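You operate a simulated robot arm through the tools that you are given. There is no shell and no other tool.

You run a simulated robot arm. Do the job below in one go: nothing can be reset, and whatever is moved stays where it is left.

Task
Slot the green cleat over the stems, close carton 1 and roll it up to bolt 2.
Fine: draw bolt 1 to let it pass and leave it out.
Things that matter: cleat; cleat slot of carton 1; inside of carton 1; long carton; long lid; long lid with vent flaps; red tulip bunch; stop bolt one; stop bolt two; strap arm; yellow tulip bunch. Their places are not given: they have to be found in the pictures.

It is judged by the outcome, as a careful person would: the job done as asked, and still so three seconds after it is handed in. It fails if anything else is knocked over, pushed out of place, dropped, spilled or broken.

Robot
A 6-joint arm with a two-finger parallel gripper, fixed in place. Base frame: the origin is on the floor under the middle of its stand, x ahead of it, y to its left, z up; the work surface is at about z = 860. Lengths are in mm, angles in rad, forces in N, time in s.
It reaches about 1347 mm from its shoulder. Its first joint turns from -2.897 to 2.897 rad. Payload 3.91 kg.
The TCP is the grasp point between the finger pads, 30 mm short of the fingertips. In the tool frame z runs along the fingers and y along their closing line. Largest opening 110 mm; finger width 20, thickness 10; the body of the gripper, 48 by 112 mm, starts 55 mm behind the TCP.
Orientation is told as [roll, pitch, yaw] about the base's x, y, z axes, in that order, counted from this pose: with the fingers straight down and closing along the base's y, the tool's x points along the base's -x, its y along +y and its z along -z.

Tools
- The arm moves only by the tool apply_moves. Its argument "moves" is a list of rows, each an object of numbers (a shift or turn left out is 0, a gripper value left out holds the last): "dx", "dy", "dz": the shift along the base's x, y, z in units of 50 mm (1.0 is 50 mm); "ax", "ay", "az": the turn, a rotation vector about the base's x, y, z in units of 5 degrees (1.0 is 5 degrees); "jaw": the closure in counts, from 0 (fully open) to 255 (shut). In form: [{"dx": .., "dy": .., "dz": .., "ax": .., "ay": .., "az": .., "jaw": ..}, ...]. A call has 1 to 20 rows; each row shifts and turns the commanded pose from where the row before left it. A call with a number of a shift or a turn outside -1 to 1 is refused whole. Rows are played at 5 a second. More than 50 mm and 0.15 rad between two rows, or a gripper value outside its range, and nothing of the call is played. A pose out of reach is approached as far as the arm can. The call stops where the force on the tool passes 60 N (or 10 N more than at its start, if that is more) or the arm is blocked; 0.2 s more then pass. Each finger travels about 108 mm/s and halts on what it meets, pressing with about 34 N; the grip force reading is that of the motor and also rises with nothing between the fingers. The clock runs only during rows and for 0.2 s after the last one: add rows that do not move to give the fingers time. It gives the time, the measured TCP pose, the force on the tool (base axes), the opening and the grip force at its end, in the units of the frame above (readings bear some noise), with the torque about the TCP (base axes, N m) and any sound that the robot's microphone picked up, and new pictures: "views" is both (left out), scene, wrist or none.
- Cameras (640 x 400 px; columns grow to the right, rows downward): "scene" is fixed at [399.1, 500.4, 1629.6]; the picture's right is [-0.98, -0.20, 0.00], its down [-0.14, 0.70, -0.70] and it looks along [0.14, -0.69, -0.71] (base axes); focal length 315 px, centre (320, 200). "wrist" rides on the gripper at [72, 17, -103] in the tool frame; the picture's right is [-0.23, 0.97, 0.00], its down [-0.76, -0.18, -0.62] and it looks along [-0.61, -0.14, 0.78] (tool axes); focal length 222 px, centre (320, 200).
- measure_at(camera, pixels): for up to 12 pixels [column, row] of the newest picture of that camera ("zoom" is the newest enlarged one), the place [x, y, z] in the base frame of the surface seen there, good to about 3 mm. No time passes.
- enlarge(camera, box): a new picture of the part [left, top, right, bottom] of that camera's present view, enlarged. No time passes.
- hand_in(): hands the job in; it is judged then, once.

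Leave the gripper open and the arm clear of the work at the hand-in unless told otherwise.

The tools are called after "Emit:" as a command line: name --argument value ..., lists and objects as JSON in quotes. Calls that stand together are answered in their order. apply_moves: Moves the arm, as the interface text tells. Its arguments: {"type":"object","properties":{"moves":{"type":"array"},"views":{"type":"string","enum":["both","scene","wrist","none"]}},"required":["moves"]} The other tools are called the same way: measure_at (camera, pixels) gives the place of the surface under pixels of a picture; enlarge (camera, box) takes an enlarged picture of a part of a camera's view; hand_in () hands the job in.

At the start:

```text
t: 0.0
ee_pos: [544.0, -236.0, 1275.1]
orientation: [0.0, -0.001, 0.0]
force: [0.0, 0.1, -0.3]
moment: [0.03, -0.02, 0.03]
finger_gap: 109.8
gripper_force: 0.1
```

scene: 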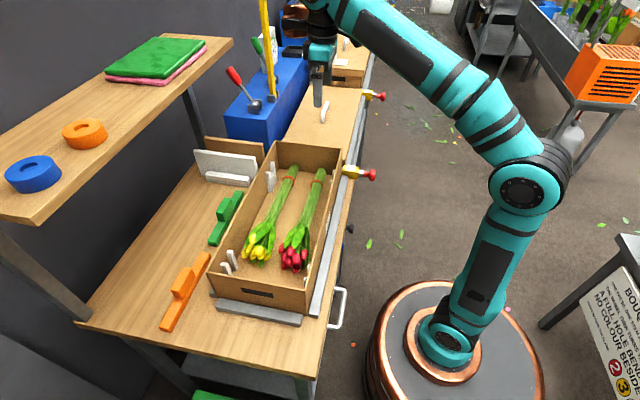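
wrist: 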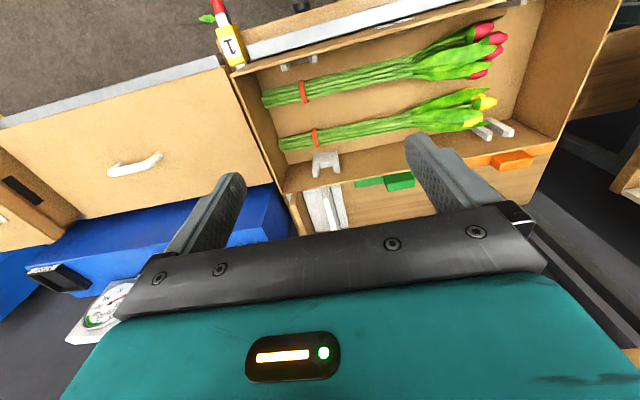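

I see an open carton with red and yellow tulip bunches around (275,225), a green cleat and an orange cleat beside it on the table, a white board or lid at (228,165), a second lidded surface at (320,120), and red-knobbed bolts at (375,96) and (370,174). I'll enlarge several regions before moving.

Emit:
enlarge --camera "scene" --box '[150, 120, 390, 340]'

Emit:
enlarge --camera "scene" --box '[220, 0, 400, 190]'

Emit:
enlarge --camera "wrist" --box '[200, 0, 640, 240]'

Emit:
enlarge --camera "wrist" --box '[0, 40, 300, 350]'

```text
1.82 times, centred on (270, 230) of scene
```

zoom: 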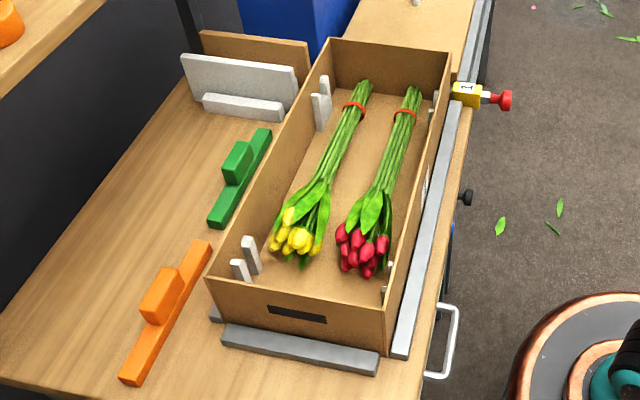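

```text
2.11 times, centred on (310, 95) of scene
```

zoom: 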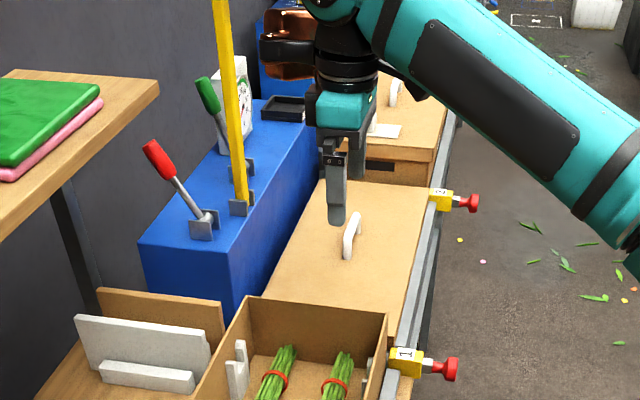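

```text
1.45 times, centred on (420, 120) of wrist
```

zoom: 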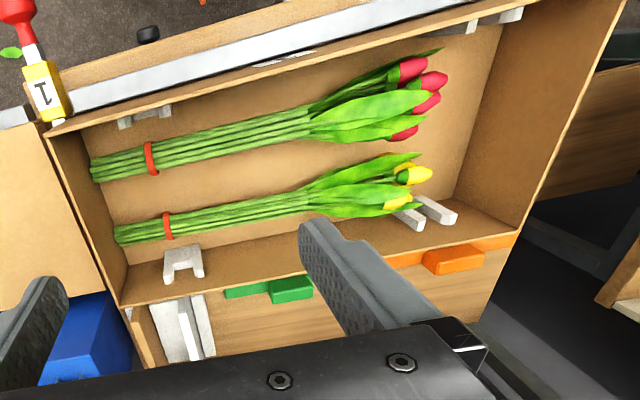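

```text
1.29 times, centred on (150, 195) of wrist
```

zoom: 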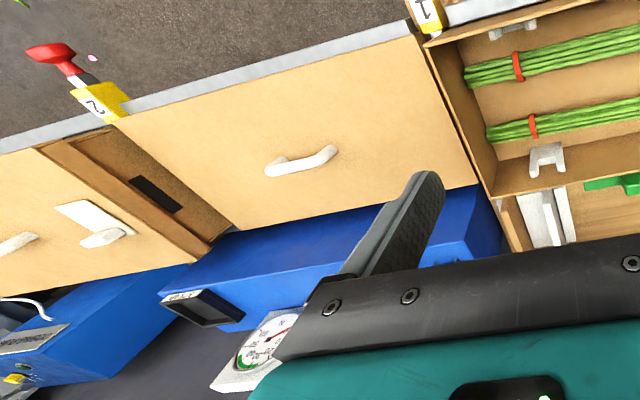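

I'll enlarge the sign at lower right, the far area behind the gripper, the lower-left edge, and the shelf.

Emit:
enlarge --camera "scene" --box '[540, 220, 640, 400]'

Emit:
enlarge --camera "scene" --box '[220, 0, 400, 110]'

Emit:
enlarge --camera "scene" --box '[190, 130, 290, 250]'

Emit:
enlarge --camera "scene" --box '[180, 240, 370, 400]'

Emit:
enlarge --camera "wrist" --box '[0, 160, 160, 350]'

```text
2.22 times, centred on (590, 310) of scene
```

zoom: 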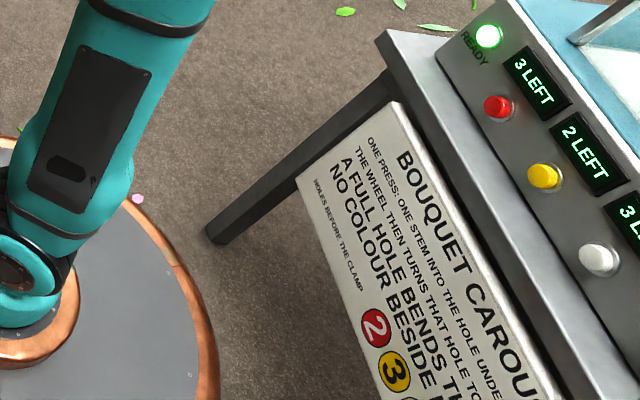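

```text
3.56 times, centred on (310, 55) of scene
```

zoom: 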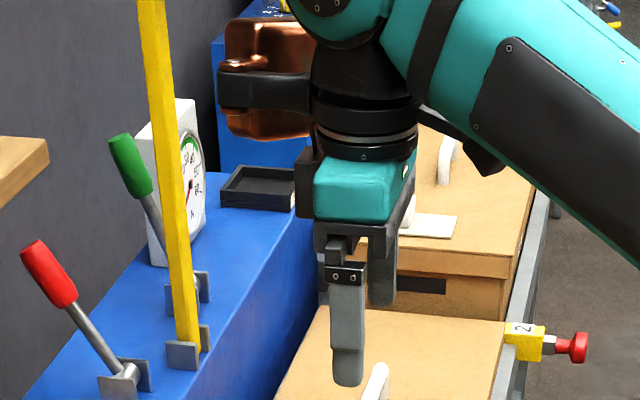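

```text
3.33 times, centred on (240, 190) of scene
```

zoom: 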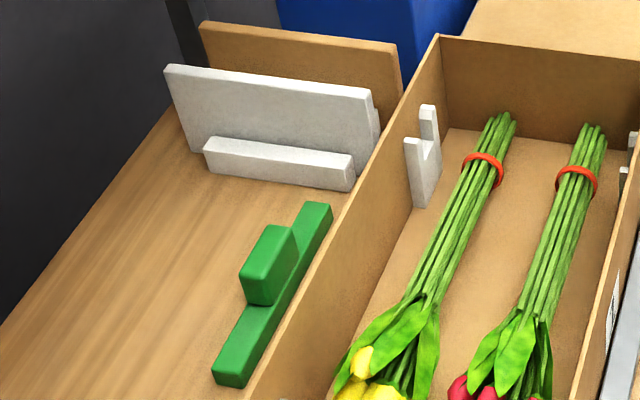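

```text
2.50 times, centred on (275, 320) of scene
```

zoom: 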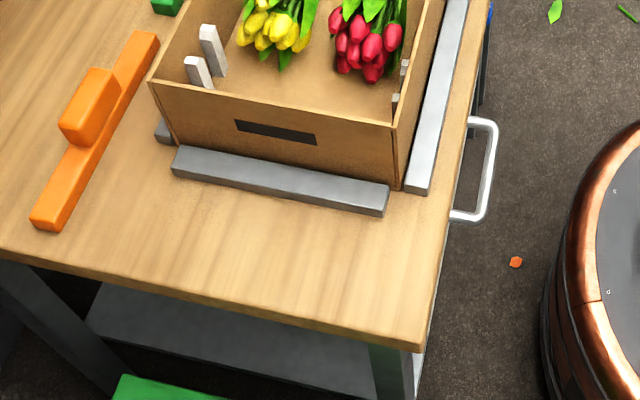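

```text
2.11 times, centred on (80, 255) of wrist
```

zoom: 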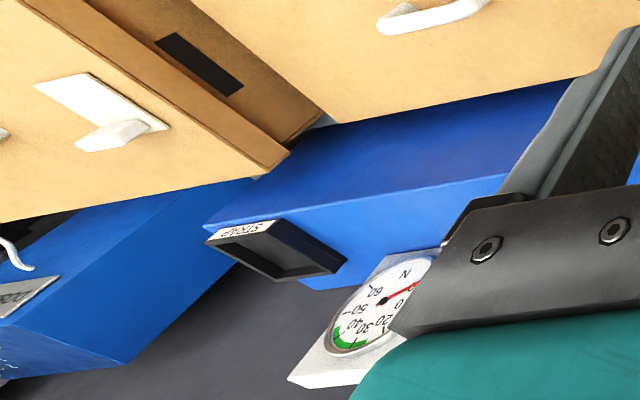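

Now I'll measure key points: carton 1 rims and floor, clips, cleats, the panel with the handle, the bolts, and the standing panels.

Emit:
measure_at --camera "scene" --pixels '[[276, 142], [340, 150], [211, 292], [305, 307], [290, 200], [240, 290], [225, 215], [230, 200], [180, 290], [260, 305], [325, 270], [150, 320]]'

Emit:
measure_at --camera "scene" --pixels '[[320, 130], [325, 110], [355, 95], [335, 90], [290, 135], [345, 140], [372, 174], [353, 171], [380, 96], [366, 95], [345, 165], [355, 75]]'

Emit:
measure_at --camera "scene" --pixels '[[225, 160], [198, 150], [262, 160], [230, 140], [228, 180], [270, 170], [270, 180], [338, 175], [230, 262], [240, 265], [268, 60], [275, 95]]'

Emit:
measure_at --camera "wrist" --pixels '[[100, 110], [60, 100], [200, 80], [220, 170], [135, 165], [40, 190], [10, 230], [20, 180], [240, 65], [295, 190], [325, 160], [230, 45]]'

```text
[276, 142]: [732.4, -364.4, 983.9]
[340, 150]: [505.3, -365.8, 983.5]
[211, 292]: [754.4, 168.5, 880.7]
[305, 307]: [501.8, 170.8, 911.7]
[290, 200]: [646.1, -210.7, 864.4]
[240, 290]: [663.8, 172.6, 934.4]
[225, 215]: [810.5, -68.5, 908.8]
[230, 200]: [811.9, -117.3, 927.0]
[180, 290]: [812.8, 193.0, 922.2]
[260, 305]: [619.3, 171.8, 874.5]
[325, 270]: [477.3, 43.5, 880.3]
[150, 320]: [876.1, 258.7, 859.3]
```

```text
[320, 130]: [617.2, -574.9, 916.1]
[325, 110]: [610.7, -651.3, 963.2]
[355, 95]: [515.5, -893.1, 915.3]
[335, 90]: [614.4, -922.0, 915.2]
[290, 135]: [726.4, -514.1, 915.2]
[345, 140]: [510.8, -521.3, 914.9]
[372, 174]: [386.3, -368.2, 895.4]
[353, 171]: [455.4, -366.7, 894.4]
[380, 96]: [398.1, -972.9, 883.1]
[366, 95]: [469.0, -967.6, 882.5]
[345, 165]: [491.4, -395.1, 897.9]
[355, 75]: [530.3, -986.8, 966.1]
```

```text
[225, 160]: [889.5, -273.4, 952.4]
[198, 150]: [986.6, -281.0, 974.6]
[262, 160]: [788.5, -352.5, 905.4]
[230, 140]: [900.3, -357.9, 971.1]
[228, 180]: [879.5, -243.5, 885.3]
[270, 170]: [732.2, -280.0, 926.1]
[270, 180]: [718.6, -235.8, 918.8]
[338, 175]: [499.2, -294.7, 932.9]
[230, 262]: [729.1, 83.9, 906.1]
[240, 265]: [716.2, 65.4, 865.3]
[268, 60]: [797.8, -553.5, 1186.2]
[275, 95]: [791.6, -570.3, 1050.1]
```

```text
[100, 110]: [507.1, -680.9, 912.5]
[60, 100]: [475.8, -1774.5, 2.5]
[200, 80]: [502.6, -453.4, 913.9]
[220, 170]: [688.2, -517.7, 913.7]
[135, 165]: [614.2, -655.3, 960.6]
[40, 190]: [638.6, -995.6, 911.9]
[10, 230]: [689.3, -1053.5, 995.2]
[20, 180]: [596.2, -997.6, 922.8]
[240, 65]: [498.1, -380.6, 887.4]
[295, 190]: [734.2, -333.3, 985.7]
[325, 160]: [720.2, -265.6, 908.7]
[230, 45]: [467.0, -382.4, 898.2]
```

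Carton 1 spans about x 500–735, y −365 to 170, with its rim at z 984. The flat item at y −390 to −950 has its top at z 915 and a handle at (612, −653), so it looks like a lid lying between the bolts. I'll move the wrist camera over that area for a better view.

Emit:
apply_moves --moves '[{"dy": -1}, {"dy": -1}, {"dy": -1}, {"dy": -1}, {"dy": -1}, {"dy": -1}, {"dy": -1, "dx": -0.5}, {"dy": -1, "dx": -0.5}, {}, {}]' --views "both"

```text
refused: row 7 steps farther than a row can; nothing moved
```

The diagonal row exceeded 50 mm, so I'll split those moves.

Emit:
apply_moves --moves '[{"dy": -1}, {"dy": -1}, {"dy": -1}, {"dy": -1}, {"dy": -1}, {"dy": -1}, {"dy": -1}, {"dy": -1}, {"dx": -1}, {}, {}]' --views "both"

```text
t: 2.4
ee_pos: [477.4, -618.2, 1224.2]
orientation: [0.0, 0.0, 0.0]
force: [-0.7, -0.2, -0.4]
moment: [-0.01, 0.01, 0.0]
finger_gap: 110.1
gripper_force: 0.1
out of reach, approached as far as the arm can: row 6, 7, 8
```

scene: 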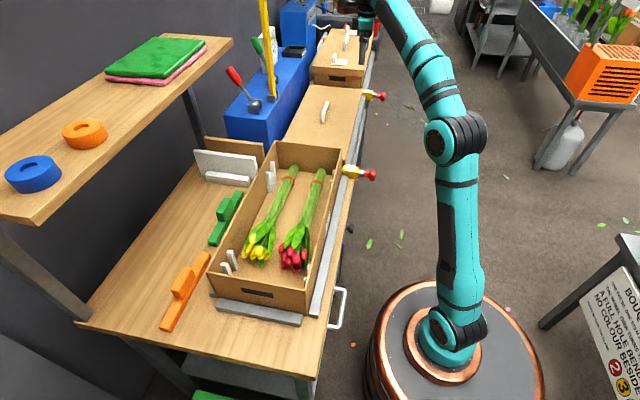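
wrist: 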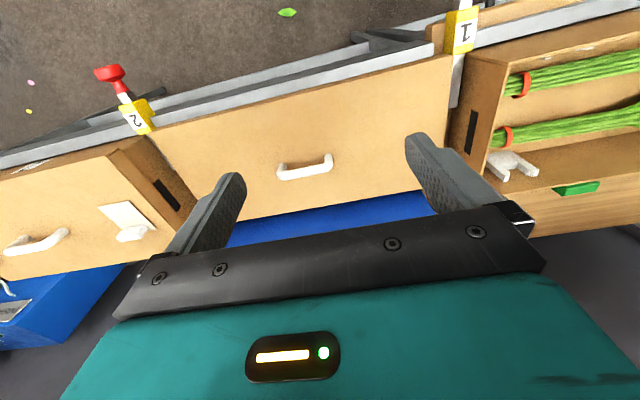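

The arm topped out at about r = 780 at this height, so lower poses are needed for far reach. The lid is now unobstructed in both views, so I'll enlarge it.

Emit:
enlarge --camera "scene" --box '[240, 0, 400, 200]'

Emit:
enlarge --camera "wrist" --box '[0, 0, 320, 280]'

Emit:
enlarge --camera "wrist" --box '[380, 0, 640, 220]'

Emit:
enlarge --camera "scene" --box '[290, 10, 390, 100]'

```text
2.00 times, centred on (320, 100) of scene
```

zoom: 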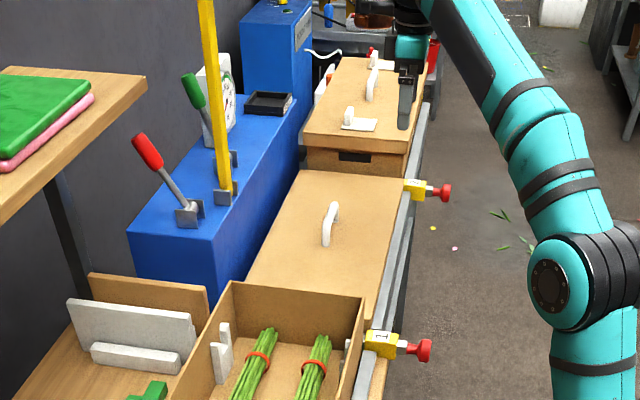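

```text
1.43 times, centred on (160, 140) of wrist
```

zoom: 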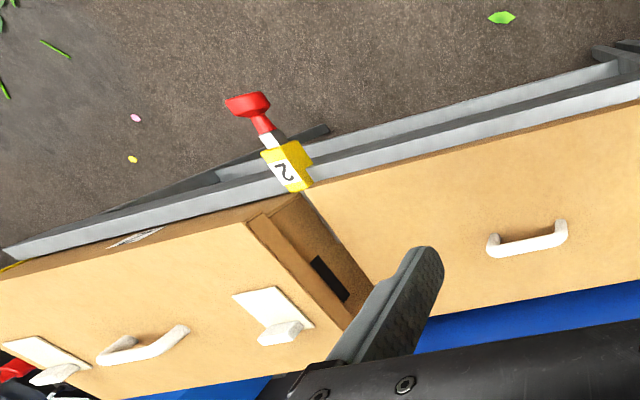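

```text
1.82 times, centred on (510, 110) of wrist
```

zoom: 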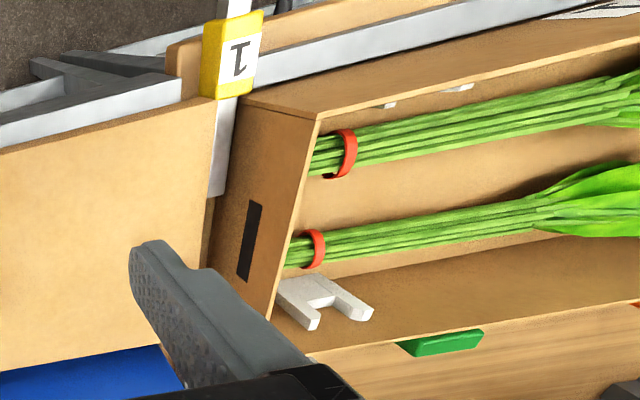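

```text
4.44 times, centred on (340, 55) of scene
```

zoom: 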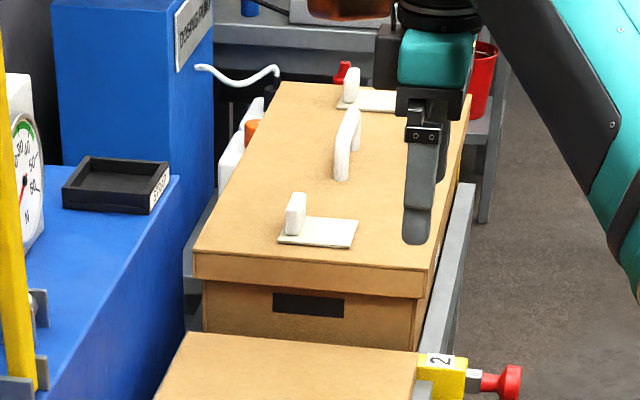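

The carton beyond bolt 2 already wears the lid with two white vent flaps, so the plain long lid lying between the bolts is the one for carton 1. Now I'll measure lid edges, handle ends, both bolts and the far carton precisely.

Emit:
measure_at --camera "wrist" --pixels '[[155, 133], [440, 62], [448, 100], [410, 188], [300, 205], [280, 175], [330, 160], [305, 165], [462, 20], [462, 45], [455, 85], [470, 130]]'

Emit:
measure_at --camera "wrist" --pixels '[[110, 72], [125, 95], [135, 115], [150, 135], [135, 165], [165, 195], [120, 155], [30, 195], [40, 245], [110, 215], [300, 95], [300, 72]]'

Emit:
measure_at --camera "scene" --pixels '[[288, 136], [303, 86], [362, 89], [346, 140], [331, 102], [325, 108], [322, 119], [318, 60], [318, 64], [316, 76], [355, 66], [361, 180]]'

```text
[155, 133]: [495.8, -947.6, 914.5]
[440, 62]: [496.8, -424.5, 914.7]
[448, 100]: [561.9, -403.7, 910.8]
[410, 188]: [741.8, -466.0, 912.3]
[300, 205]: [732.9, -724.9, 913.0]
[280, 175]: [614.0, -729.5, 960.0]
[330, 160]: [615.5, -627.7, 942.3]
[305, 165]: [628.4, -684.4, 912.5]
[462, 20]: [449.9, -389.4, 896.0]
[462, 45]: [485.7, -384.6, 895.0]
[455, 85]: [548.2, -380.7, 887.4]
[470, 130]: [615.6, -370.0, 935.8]
```

```text
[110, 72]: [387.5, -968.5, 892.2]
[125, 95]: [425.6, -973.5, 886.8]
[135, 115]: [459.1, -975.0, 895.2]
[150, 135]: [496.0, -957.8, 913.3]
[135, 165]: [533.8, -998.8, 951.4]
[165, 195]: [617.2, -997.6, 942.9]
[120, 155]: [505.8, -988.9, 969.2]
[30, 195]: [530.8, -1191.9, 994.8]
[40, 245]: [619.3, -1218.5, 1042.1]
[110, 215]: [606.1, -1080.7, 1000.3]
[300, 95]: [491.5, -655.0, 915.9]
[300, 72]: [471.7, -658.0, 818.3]
```

```text
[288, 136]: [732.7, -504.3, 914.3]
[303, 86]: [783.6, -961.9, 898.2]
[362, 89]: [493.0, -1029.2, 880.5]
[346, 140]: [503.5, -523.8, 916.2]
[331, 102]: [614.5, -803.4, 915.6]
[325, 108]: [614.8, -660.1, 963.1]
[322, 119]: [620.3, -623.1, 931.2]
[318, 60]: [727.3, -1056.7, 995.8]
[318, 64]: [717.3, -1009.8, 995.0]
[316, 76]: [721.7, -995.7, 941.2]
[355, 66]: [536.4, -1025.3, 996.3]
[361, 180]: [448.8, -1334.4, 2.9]
```

Lid: x 495–742, y about −957 to −403, handle along y from −729 to −628 at x ≈ 615, top z ≈ 963. Now I'll go look at the green cleat and the clips inside carton 1 from above.

Emit:
apply_moves --moves '[{"dy": 1}, {"dy": 1}, {"dy": 1}, {"dy": 1}, {"dy": 1}, {"dy": 1}, {"dy": 1}, {"dy": 1}, {"dx": -0.5}, {}, {}]' --views "both"

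```text
t: 4.8
ee_pos: [453.1, -215.4, 1227.2]
orientation: [0.0, -0.001, 0.001]
force: [0.2, 0.0, 0.0]
moment: [0.0, 0.02, -0.01]
finger_gap: 110.1
gripper_force: 0.0
```

scene: 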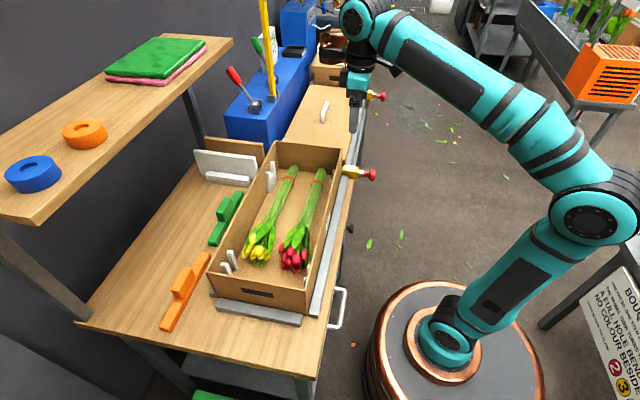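
wrist: 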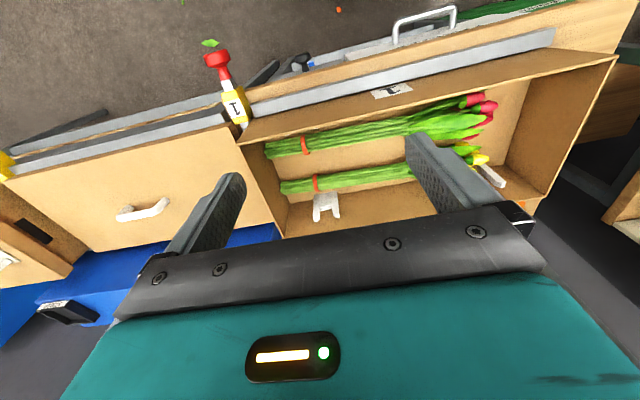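

Next I'll enlarge the scene camera on the cleat and the stem-end clips.

Emit:
enlarge --camera "scene" --box '[195, 175, 295, 255]'

Emit:
enlarge --camera "scene" --box '[250, 135, 350, 215]'

Emit:
enlarge --camera "wrist" --box '[200, 40, 440, 230]'

```text
5.00 times, centred on (245, 215) of scene
```

zoom: 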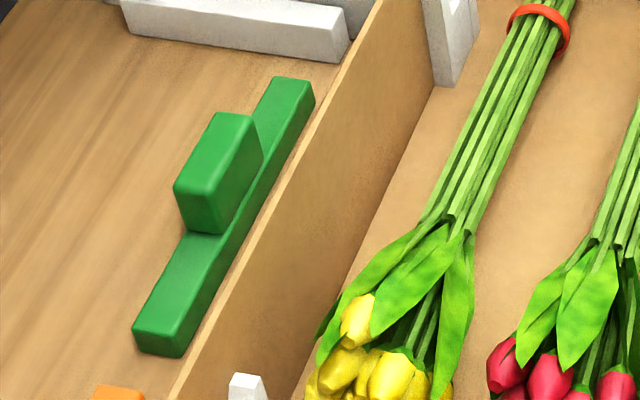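

```text
5.00 times, centred on (300, 175) of scene
```

zoom: 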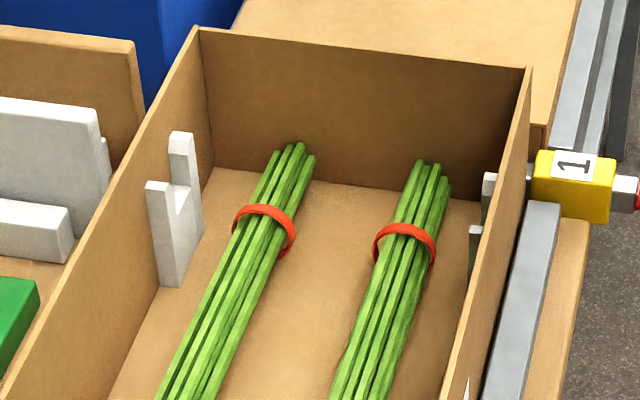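

```text
2.11 times, centred on (320, 135) of wrist
```

zoom: 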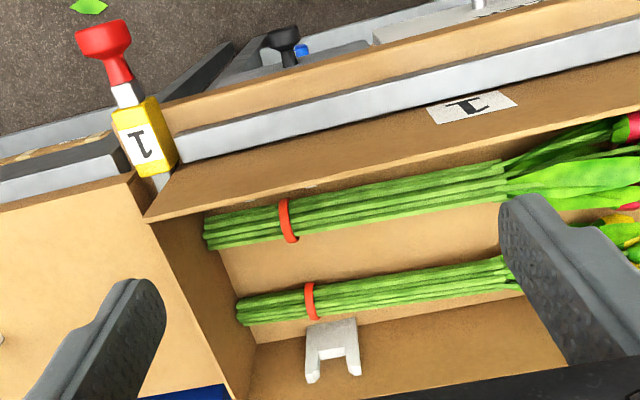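

Now measure the clip points in this wrist zoom: post tips (313,378) and (355,372), notch (332,352), clip base (330,325), and stems.

Emit:
measure_at --camera "zoom" --pixels '[[313, 379], [355, 372], [333, 351], [330, 328], [310, 365], [355, 355], [348, 330], [314, 335], [287, 210], [310, 295], [240, 235], [260, 310]]'

Emit:
enlarge --camera "scene" --box '[250, 135, 350, 215]'

```text
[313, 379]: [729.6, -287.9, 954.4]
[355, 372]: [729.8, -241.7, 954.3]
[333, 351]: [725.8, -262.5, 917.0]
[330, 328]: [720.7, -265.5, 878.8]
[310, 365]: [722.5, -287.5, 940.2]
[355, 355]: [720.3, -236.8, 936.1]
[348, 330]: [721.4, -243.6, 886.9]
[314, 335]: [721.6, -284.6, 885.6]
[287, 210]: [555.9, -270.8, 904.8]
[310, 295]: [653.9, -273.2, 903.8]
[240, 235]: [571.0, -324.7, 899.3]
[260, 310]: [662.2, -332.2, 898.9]
```

```text
5.00 times, centred on (300, 175) of scene
```

zoom: 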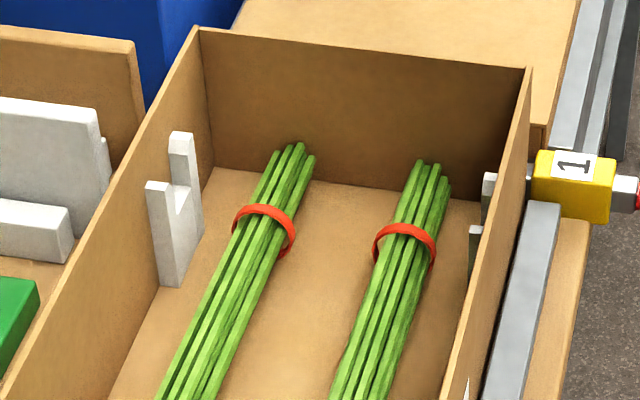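

Clip on the +x wall: post tips z ≈ 954, notch bottom ≈ 917, slot centre y ≈ −264. I'll measure edges of both clips in this zoom.

Emit:
measure_at --camera "zoom" --pixels '[[158, 186], [182, 136], [183, 196], [176, 192], [189, 178], [193, 165], [165, 240], [490, 176], [487, 195], [476, 230], [474, 250], [198, 220]]'

Emit:
enlarge --camera "scene" --box '[315, 150, 365, 190]'

```text
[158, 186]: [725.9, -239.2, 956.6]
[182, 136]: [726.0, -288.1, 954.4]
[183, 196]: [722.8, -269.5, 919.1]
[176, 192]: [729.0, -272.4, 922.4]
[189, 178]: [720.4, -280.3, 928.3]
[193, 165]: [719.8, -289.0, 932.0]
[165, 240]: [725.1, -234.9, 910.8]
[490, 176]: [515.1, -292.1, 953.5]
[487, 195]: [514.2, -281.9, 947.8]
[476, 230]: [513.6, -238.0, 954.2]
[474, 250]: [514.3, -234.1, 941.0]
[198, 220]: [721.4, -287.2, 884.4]
```

```text
10.00 times, centred on (340, 170) of scene
```

zoom: 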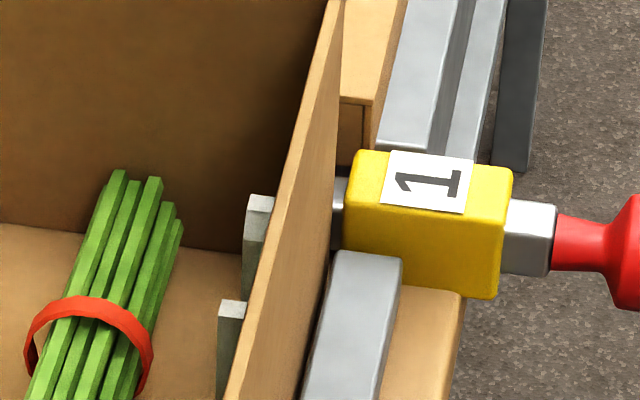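

Clips sit at x 721–731 and x ≈ 508–516, outer post edges y ≈ −290 / −234. Now zoom on the green cleat and measure its corners.

Emit:
enlarge --camera "scene" --box '[200, 180, 250, 255]'

```text
5.33 times, centred on (225, 218) of scene
```

zoom: 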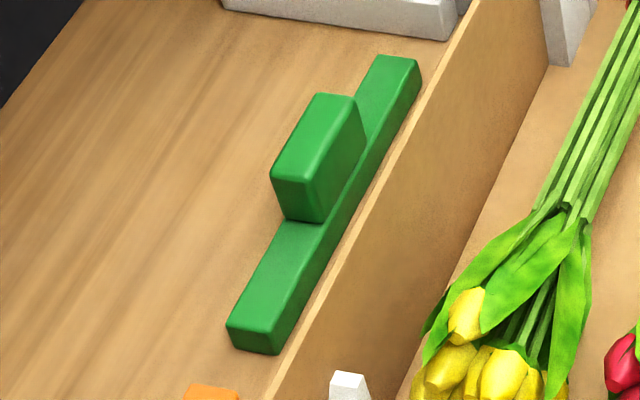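

Emit:
measure_at --camera "zoom" --pixels '[[381, 58], [414, 64], [232, 322], [274, 328], [274, 350], [318, 97], [352, 100], [273, 173], [305, 178], [312, 215], [325, 120], [395, 90]]'

Emit:
measure_at --camera "zoom" --pixels '[[290, 200], [300, 150], [255, 300], [285, 250], [415, 100], [417, 80], [330, 180], [360, 150], [240, 340], [440, 90], [380, 80], [310, 300]]'

```text
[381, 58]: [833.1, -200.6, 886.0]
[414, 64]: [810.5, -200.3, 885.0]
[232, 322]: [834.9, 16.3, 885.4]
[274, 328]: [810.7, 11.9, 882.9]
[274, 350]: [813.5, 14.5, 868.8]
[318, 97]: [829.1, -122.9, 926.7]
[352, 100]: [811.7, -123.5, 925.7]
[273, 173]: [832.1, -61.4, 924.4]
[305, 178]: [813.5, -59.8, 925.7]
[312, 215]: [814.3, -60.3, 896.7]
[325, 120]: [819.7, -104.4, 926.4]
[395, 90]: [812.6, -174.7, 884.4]
```

```text
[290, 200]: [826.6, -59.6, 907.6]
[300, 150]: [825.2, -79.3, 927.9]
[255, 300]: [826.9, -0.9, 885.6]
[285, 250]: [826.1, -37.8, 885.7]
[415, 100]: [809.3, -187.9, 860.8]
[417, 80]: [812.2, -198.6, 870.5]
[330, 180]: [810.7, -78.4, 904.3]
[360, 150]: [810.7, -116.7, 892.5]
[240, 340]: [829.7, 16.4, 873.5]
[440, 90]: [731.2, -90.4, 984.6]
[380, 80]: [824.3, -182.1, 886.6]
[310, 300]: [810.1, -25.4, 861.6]
```

The cleat is aligned with y: bar x 810–836, y −201 to 16, z 860–885; block about 20×66 with its top at 926, centre (822, −92). I'll check the shelf and other obstacles before reaching over there.

Emit:
measure_at --camera "scene" --pixels '[[231, 42], [35, 222], [130, 135], [200, 60], [85, 133], [260, 150], [195, 155], [240, 182], [218, 145], [190, 100], [20, 250], [265, 5]]'

Emit:
measure_at --camera "scene" --pixels '[[303, 152], [247, 215], [215, 275], [256, 304], [311, 260], [330, 200], [330, 240], [320, 300], [268, 312], [235, 75], [255, 103], [215, 303]]'

```text
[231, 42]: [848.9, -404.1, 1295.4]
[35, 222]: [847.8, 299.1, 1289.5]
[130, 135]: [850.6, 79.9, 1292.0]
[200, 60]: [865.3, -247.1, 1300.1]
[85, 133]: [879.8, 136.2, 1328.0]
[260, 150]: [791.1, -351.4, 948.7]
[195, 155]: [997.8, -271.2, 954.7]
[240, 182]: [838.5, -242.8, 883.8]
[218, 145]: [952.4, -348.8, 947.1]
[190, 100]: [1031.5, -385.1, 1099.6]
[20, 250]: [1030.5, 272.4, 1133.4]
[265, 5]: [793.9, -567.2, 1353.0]
```

```text
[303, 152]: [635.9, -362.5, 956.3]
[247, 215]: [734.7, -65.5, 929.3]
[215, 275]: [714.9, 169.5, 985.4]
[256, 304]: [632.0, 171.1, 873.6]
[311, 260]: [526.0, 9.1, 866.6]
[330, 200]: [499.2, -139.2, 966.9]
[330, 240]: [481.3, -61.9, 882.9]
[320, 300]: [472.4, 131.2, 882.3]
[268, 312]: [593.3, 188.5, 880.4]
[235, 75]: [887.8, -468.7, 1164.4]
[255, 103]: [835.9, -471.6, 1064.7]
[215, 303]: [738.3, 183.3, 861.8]
```

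The shelf's front edge is at x ≈ 849, z ≈ 1275–1300, spanning y −404 to 299, and the cleat lies almost under it. I need to know how far the wrist sticks out before reaching there, so I'll zoom in on the wrist joints.

Emit:
enlarge --camera "scene" --box '[290, 0, 430, 140]'

```text
2.86 times, centred on (360, 70) of scene
```

zoom: 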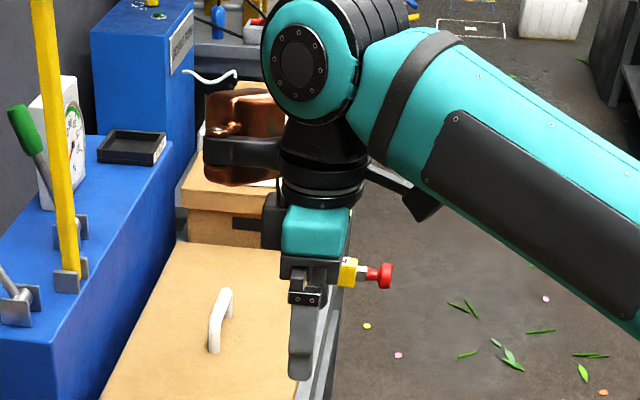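

Emit:
measure_at --camera "zoom" --pixels '[[300, 70], [270, 60], [315, 20], [250, 110], [215, 150], [250, 150], [320, 150], [270, 220], [310, 230], [420, 200], [400, 60], [500, 150]]'

Emit:
measure_at --camera "zoom" --pixels '[[240, 98], [208, 170], [220, 130], [345, 75], [320, 185], [290, 5], [265, 40], [600, 240], [430, 40], [285, 110], [620, 310], [275, 95]]'

```text
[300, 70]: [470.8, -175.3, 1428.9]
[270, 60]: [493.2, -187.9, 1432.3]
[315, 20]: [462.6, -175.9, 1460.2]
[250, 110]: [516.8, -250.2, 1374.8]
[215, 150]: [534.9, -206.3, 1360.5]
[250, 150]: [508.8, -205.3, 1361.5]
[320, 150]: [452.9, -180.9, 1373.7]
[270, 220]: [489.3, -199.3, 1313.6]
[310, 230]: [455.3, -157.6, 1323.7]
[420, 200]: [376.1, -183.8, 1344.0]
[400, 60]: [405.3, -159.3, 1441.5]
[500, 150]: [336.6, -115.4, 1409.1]
```

```text
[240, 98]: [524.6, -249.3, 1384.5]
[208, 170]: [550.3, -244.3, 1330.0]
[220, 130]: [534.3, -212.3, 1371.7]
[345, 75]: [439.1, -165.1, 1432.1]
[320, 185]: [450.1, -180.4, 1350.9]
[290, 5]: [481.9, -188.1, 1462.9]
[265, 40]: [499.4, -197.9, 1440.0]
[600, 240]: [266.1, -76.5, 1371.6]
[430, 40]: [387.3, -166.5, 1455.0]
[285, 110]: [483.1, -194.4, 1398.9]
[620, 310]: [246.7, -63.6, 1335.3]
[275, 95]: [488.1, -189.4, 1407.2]
```

The wrist ball reaches about TCP+250 in z and ±50 in x, so under the shelf I must keep TCP z below about 1020 whenever x > 790. Next, a closer look at the stem clips: move the TCP to about (520, −262, 1120).

Emit:
apply_moves --moves '[{"dx": 0.9}, {"dx": 0.44, "dy": -0.8}, {"dz": -1}, {"dz": -1}, {"dz": -0.14}, {}]' --views "wrist"

Emit:
enlarge --camera "wrist" --box '[220, 30, 440, 220]'

```text
t: 6.2
ee_pos: [519.9, -257.2, 1121.3]
orientation: [-0.001, -0.003, 0.001]
force: [-0.4, 0.0, -0.5]
moment: [0.04, 0.0, -0.01]
finger_gap: 110.1
gripper_force: 0.0
```

wrist: 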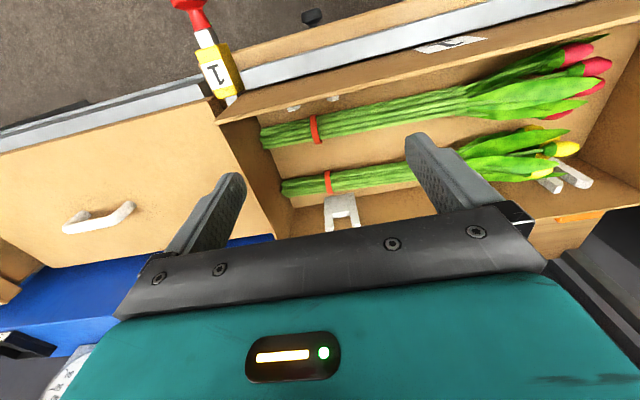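

```text
2.11 times, centred on (330, 125) of wrist
```

zoom: 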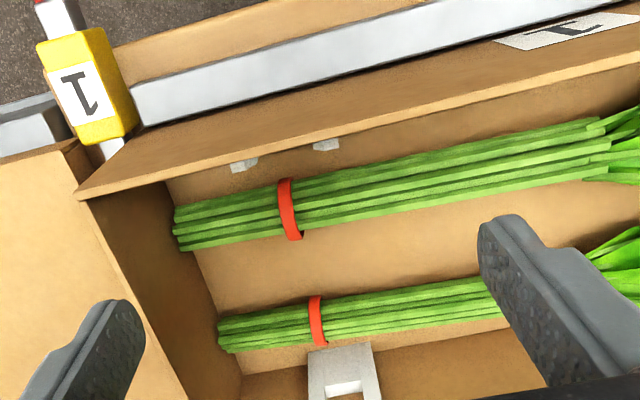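

I can see the near-wall clip's post tops at about (292,108) and (333,98), and the far clip at (342,212). I'll zoom on each.

Emit:
enlarge --camera "wrist" --box '[310, 185, 374, 225]'

Emit:
measure_at --camera "wrist" --pixels '[[287, 109], [299, 107], [293, 107], [328, 99], [339, 97], [333, 98], [330, 230], [326, 225], [336, 220], [350, 218], [358, 220], [343, 212]]'

```text
10.00 times, centred on (342, 205) of wrist
```

zoom: 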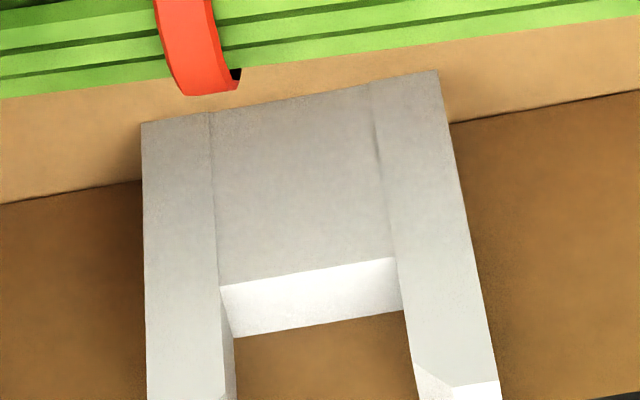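

```text
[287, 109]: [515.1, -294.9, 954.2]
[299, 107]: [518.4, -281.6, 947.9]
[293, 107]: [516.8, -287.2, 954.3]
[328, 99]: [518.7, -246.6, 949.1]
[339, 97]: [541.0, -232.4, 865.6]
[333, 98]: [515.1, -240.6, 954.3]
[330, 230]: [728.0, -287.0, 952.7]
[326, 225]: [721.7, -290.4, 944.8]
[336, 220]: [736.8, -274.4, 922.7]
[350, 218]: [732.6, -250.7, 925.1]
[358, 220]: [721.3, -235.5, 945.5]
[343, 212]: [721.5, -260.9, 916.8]
```

Measuring notch edges in this zoom: front-left (224,295), front-right (393,265), and the post outer edges.

Emit:
measure_at --camera "zoom" --pixels '[[215, 282], [226, 292], [392, 264], [402, 258], [310, 280], [235, 330], [398, 305], [145, 300], [465, 260], [205, 370], [425, 360], [316, 265]]'

```text
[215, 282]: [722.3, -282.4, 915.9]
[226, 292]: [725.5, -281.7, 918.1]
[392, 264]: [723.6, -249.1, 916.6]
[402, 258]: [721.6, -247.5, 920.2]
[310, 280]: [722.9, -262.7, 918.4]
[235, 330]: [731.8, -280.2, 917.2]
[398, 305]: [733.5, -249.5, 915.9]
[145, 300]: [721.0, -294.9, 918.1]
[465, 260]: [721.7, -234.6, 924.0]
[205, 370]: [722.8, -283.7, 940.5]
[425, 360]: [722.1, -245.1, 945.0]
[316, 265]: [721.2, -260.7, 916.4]
```

The slot spans y −282 to −248 (centre −265), its floor is at z ≈ 917, and the carton's cross centre is x ≈ 619. The bar (25 wide, 217 long) fits. Now I'll move to above the carton's far wall near the cleat, turn the tool +90° so it closes along x, and part-close the jaw to about 50 mm.

Emit:
apply_moves --moves '[{"dx": 0.72, "dy": 0.66, "az": 1, "jaw": 139}, {"dx": 0.72, "dy": 0.66, "az": 1}, {"dx": 0.72, "dy": 0.66, "az": 1}, {"dx": 0.72, "dy": 0.66, "az": 1}, {"dx": 0.72, "dy": 0.66, "az": 1}, {"az": 1}, {"az": 1}, {"az": 1}, {"az": 1}, {"az": 1}, {"az": 1}, {"az": 1}, {"az": 1}, {"az": 1}, {"az": 1}, {"az": 1}, {"az": 1}, {"az": 1}, {}]' --views "both"

```text
t: 10.2
ee_pos: [700.2, -93.4, 1119.0]
orientation: [-0.001, -0.001, 1.573]
force: [-0.3, 0.5, -0.5]
moment: [0.01, -0.01, 0.0]
finger_gap: 49.9
gripper_force: 0.0
```

scene: 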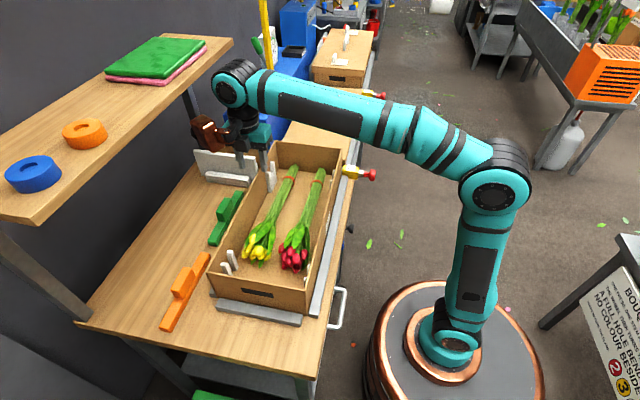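
wrist: 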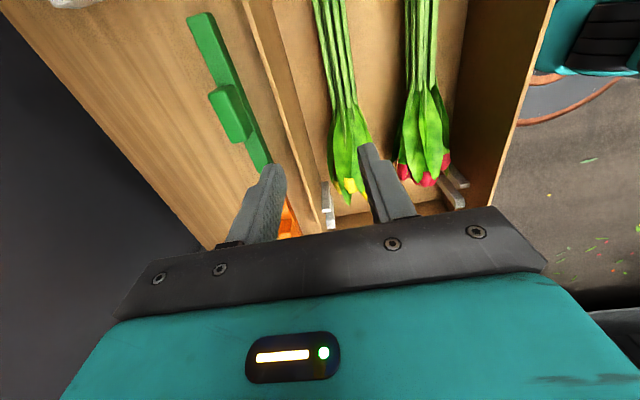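

The copper joint still sticks out toward +x (near px (207,130)), so I'll check its extent before going under the shelf.

Emit:
enlarge --camera "scene" --box '[180, 50, 300, 190]'

Emit:
measure_at --camera "scene" --pixels '[[205, 118], [193, 120], [200, 135], [210, 150], [217, 75], [222, 90], [235, 62], [225, 130], [213, 85], [240, 110], [215, 125], [255, 130]]'

```text
2.86 times, centred on (240, 120) of scene
```

zoom: 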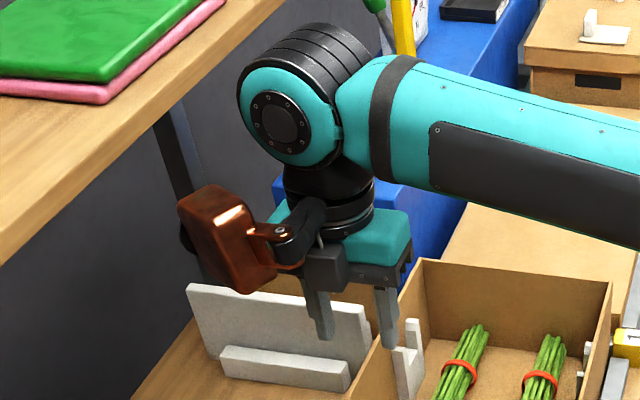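

```text
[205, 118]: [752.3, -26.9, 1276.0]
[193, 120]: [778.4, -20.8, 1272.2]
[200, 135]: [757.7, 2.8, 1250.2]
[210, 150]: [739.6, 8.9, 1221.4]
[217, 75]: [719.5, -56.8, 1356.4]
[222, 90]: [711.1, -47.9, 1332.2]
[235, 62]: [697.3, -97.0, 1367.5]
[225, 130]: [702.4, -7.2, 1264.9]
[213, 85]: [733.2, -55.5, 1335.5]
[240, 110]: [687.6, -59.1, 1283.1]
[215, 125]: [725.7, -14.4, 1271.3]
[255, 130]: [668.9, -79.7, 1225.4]
```

Copper box offset from the TCP is at most about +80 in x at TCP+100..160, which stays well under the shelf once I'm low. Now descend diagonally to (822, −92, ~940), above and around the cleat block.

Emit:
apply_moves --moves '[{"dx": 0.533, "dz": -0.62}, {"dx": 0.533, "dz": -0.62}, {"dx": 0.533, "dz": -0.62}, {"dx": 0.42, "dz": -0.25}, {"dx": 0.42, "dy": 0.02, "dz": -0.25}, {"dz": -0.7}, {"dz": -0.4}, {}]' --views "both"

```text
t: 12.0
ee_pos: [822.3, -90.6, 946.2]
orientation: [0.001, -0.001, 1.568]
force: [0.0, 0.1, 0.9]
moment: [0.02, 0.0, 0.0]
finger_gap: 50.2
gripper_force: 0.0
```

scene: 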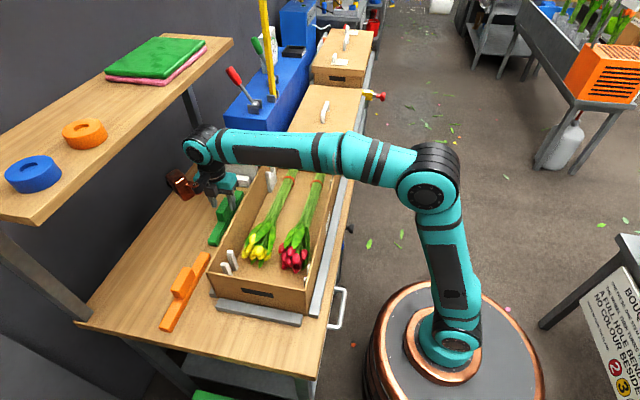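
wrist: 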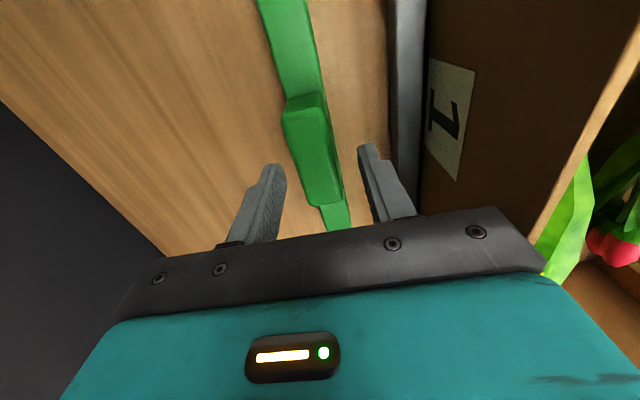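

The fingers straddle the block. Lower 25 mm (tips about 5 mm above the bar), then close on the block.

Emit:
apply_moves --moves '[{"dz": -0.25, "dy": -0.02}, {"dz": -0.25, "dy": -0.02}, {}, {"jaw": 255}, {}, {}, {}]' --views "wrist"

```text
t: 13.6
ee_pos: [823.4, -93.0, 921.5]
orientation: [-0.001, -0.002, 1.572]
force: [0.2, 0.0, 0.3]
moment: [0.0, -0.01, 0.04]
finger_gap: 26.5
gripper_force: 34.0
```

wrist: 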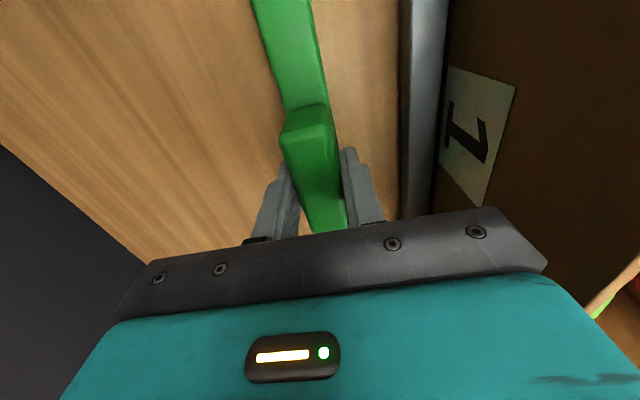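

Gripped at 26.5 mm. Lift, back off to x ≈ 776, rise to z ≈ 1070 clear of the carton rim, then move in over the carton.

Emit:
apply_moves --moves '[{"dz": 0.4}, {"dz": 0.4}, {"dx": -0.47, "dz": 0.4}, {"dx": -0.47, "dz": 0.4}, {"dz": 0.7}, {"dz": 0.7}, {"dx": -0.7}, {"dx": -0.8}, {}]' --views "both"

```text
t: 15.6
ee_pos: [700.6, -91.9, 1071.7]
orientation: [-0.001, -0.001, 1.573]
force: [0.4, 0.6, -1.3]
moment: [0.02, 0.02, 0.02]
finger_gap: 26.4
gripper_force: 33.6
```

scene: 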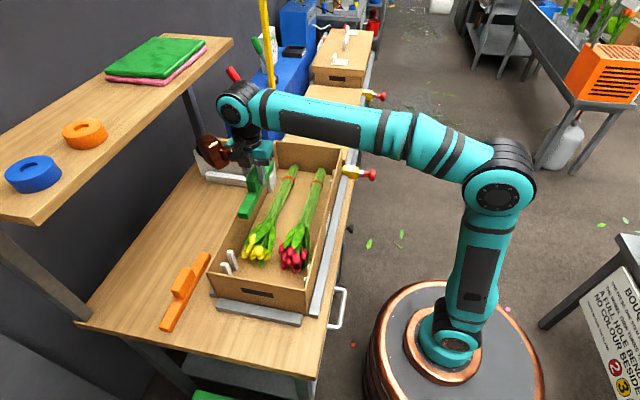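
wrist: 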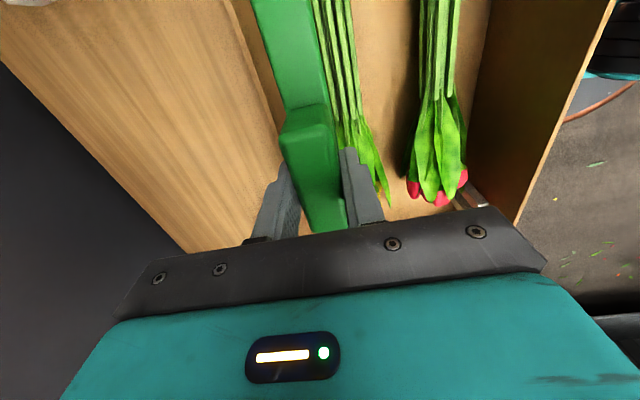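

The cleat is held securely. Rotate back −90° (bar along x) while moving to over the slot at (619, −265).

Emit:
apply_moves --moves '[{"dx": -0.272, "dy": -0.577, "az": -1}, {"dx": -0.272, "dy": -0.577, "az": -1}, {"dx": -0.272, "dy": -0.577, "az": -1}, {"dx": -0.272, "dy": -0.577, "az": -1}, {"dx": -0.272, "dy": -0.577, "az": -1}, {"dx": -0.272, "dy": -0.577, "az": -1}, {"az": -1}, {"az": -1}, {"az": -1}, {"az": -1}, {"az": -1}, {"az": -1}, {"az": -1}, {"az": -1}, {"az": -1}, {"az": -1}, {"az": -1}, {"az": -1}, {}]' --views "both"

```text
t: 19.6
ee_pos: [618.1, -266.3, 1071.7]
orientation: [-0.001, 0.0, -0.002]
force: [-0.8, 0.4, -0.3]
moment: [0.0, -0.01, 0.01]
finger_gap: 26.3
gripper_force: 34.5
```

scene: 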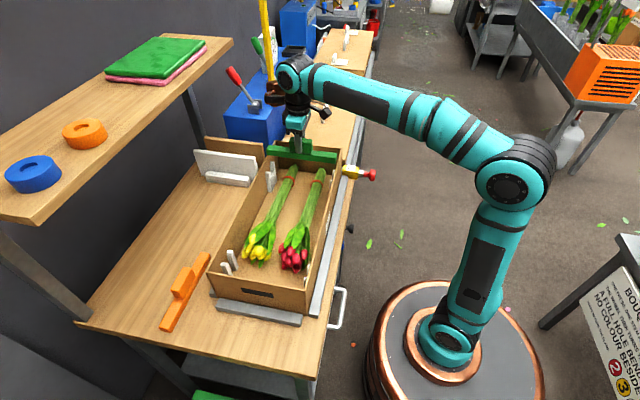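
wrist: 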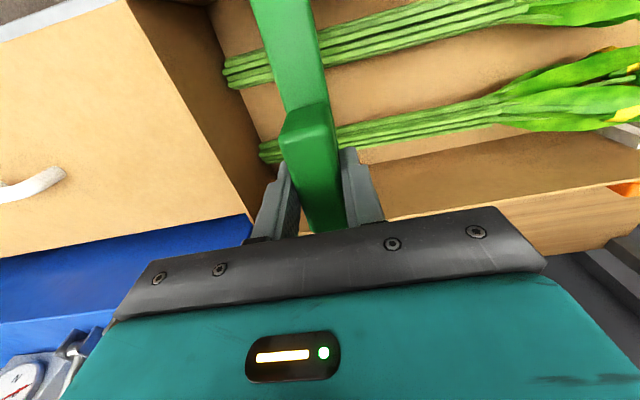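

The bar now hangs across the carton. I'll measure its ends to check alignment with the slots.

Emit:
enlarge --camera "scene" --box '[255, 125, 350, 200]'

```text
5.33 times, centred on (302, 162) of scene
```

zoom: 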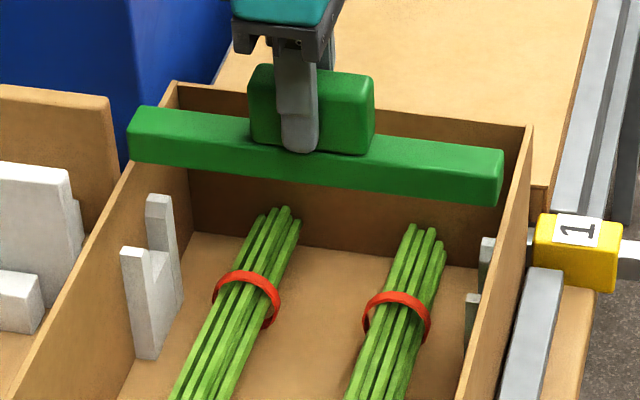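

Emit:
measure_at --camera "zoom" --pixels '[[133, 150], [497, 198], [135, 130], [498, 175], [150, 110], [490, 150], [140, 113], [500, 155], [300, 175], [200, 160], [430, 185], [310, 85]]'

```text
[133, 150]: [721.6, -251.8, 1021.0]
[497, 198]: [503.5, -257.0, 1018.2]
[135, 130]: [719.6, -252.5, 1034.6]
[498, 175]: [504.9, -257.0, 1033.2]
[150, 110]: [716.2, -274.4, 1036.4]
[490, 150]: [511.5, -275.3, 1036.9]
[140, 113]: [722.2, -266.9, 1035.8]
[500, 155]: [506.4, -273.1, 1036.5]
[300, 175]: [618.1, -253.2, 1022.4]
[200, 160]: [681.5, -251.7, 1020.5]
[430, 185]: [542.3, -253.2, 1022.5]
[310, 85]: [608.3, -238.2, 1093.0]
```

The bar spans x ≈ 504–722 (centre ≈ 613) and its y is right (−265). I'll check the inner wall positions at the clips more carefully before shifting in x.

Emit:
measure_at --camera "zoom" --pixels '[[490, 243], [495, 243], [485, 250], [470, 298], [478, 298], [468, 310], [508, 245], [515, 245], [120, 182], [113, 200], [160, 200], [130, 250]]'

Emit:
enlarge --camera "scene" --box '[320, 165, 350, 190]'

```text
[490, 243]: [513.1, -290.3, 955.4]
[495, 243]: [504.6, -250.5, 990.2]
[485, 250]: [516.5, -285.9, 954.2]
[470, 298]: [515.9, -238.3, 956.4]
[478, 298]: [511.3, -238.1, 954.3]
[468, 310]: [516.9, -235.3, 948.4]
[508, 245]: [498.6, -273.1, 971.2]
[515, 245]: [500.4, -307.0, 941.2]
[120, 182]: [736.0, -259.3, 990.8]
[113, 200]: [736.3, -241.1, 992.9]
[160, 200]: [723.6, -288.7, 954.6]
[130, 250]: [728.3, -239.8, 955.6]
```

```text
16.00 times, centred on (335, 178) of scene
```

zoom: 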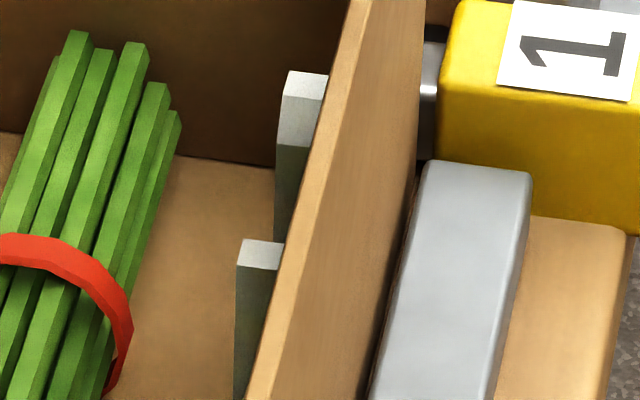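

Emit:
measure_at --camera "zoom" --pixels '[[281, 105], [279, 170], [240, 290], [238, 350], [290, 80], [318, 90], [245, 255], [272, 258], [336, 90], [378, 90], [352, 10], [395, 10]]'

```text
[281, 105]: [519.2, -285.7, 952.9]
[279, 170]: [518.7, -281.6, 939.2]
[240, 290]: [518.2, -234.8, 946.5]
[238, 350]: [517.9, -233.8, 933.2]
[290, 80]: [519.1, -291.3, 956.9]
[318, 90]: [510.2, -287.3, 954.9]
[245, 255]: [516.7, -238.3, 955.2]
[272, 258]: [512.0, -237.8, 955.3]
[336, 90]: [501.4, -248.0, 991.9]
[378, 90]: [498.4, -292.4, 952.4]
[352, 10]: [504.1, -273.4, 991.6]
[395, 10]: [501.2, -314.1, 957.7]
```

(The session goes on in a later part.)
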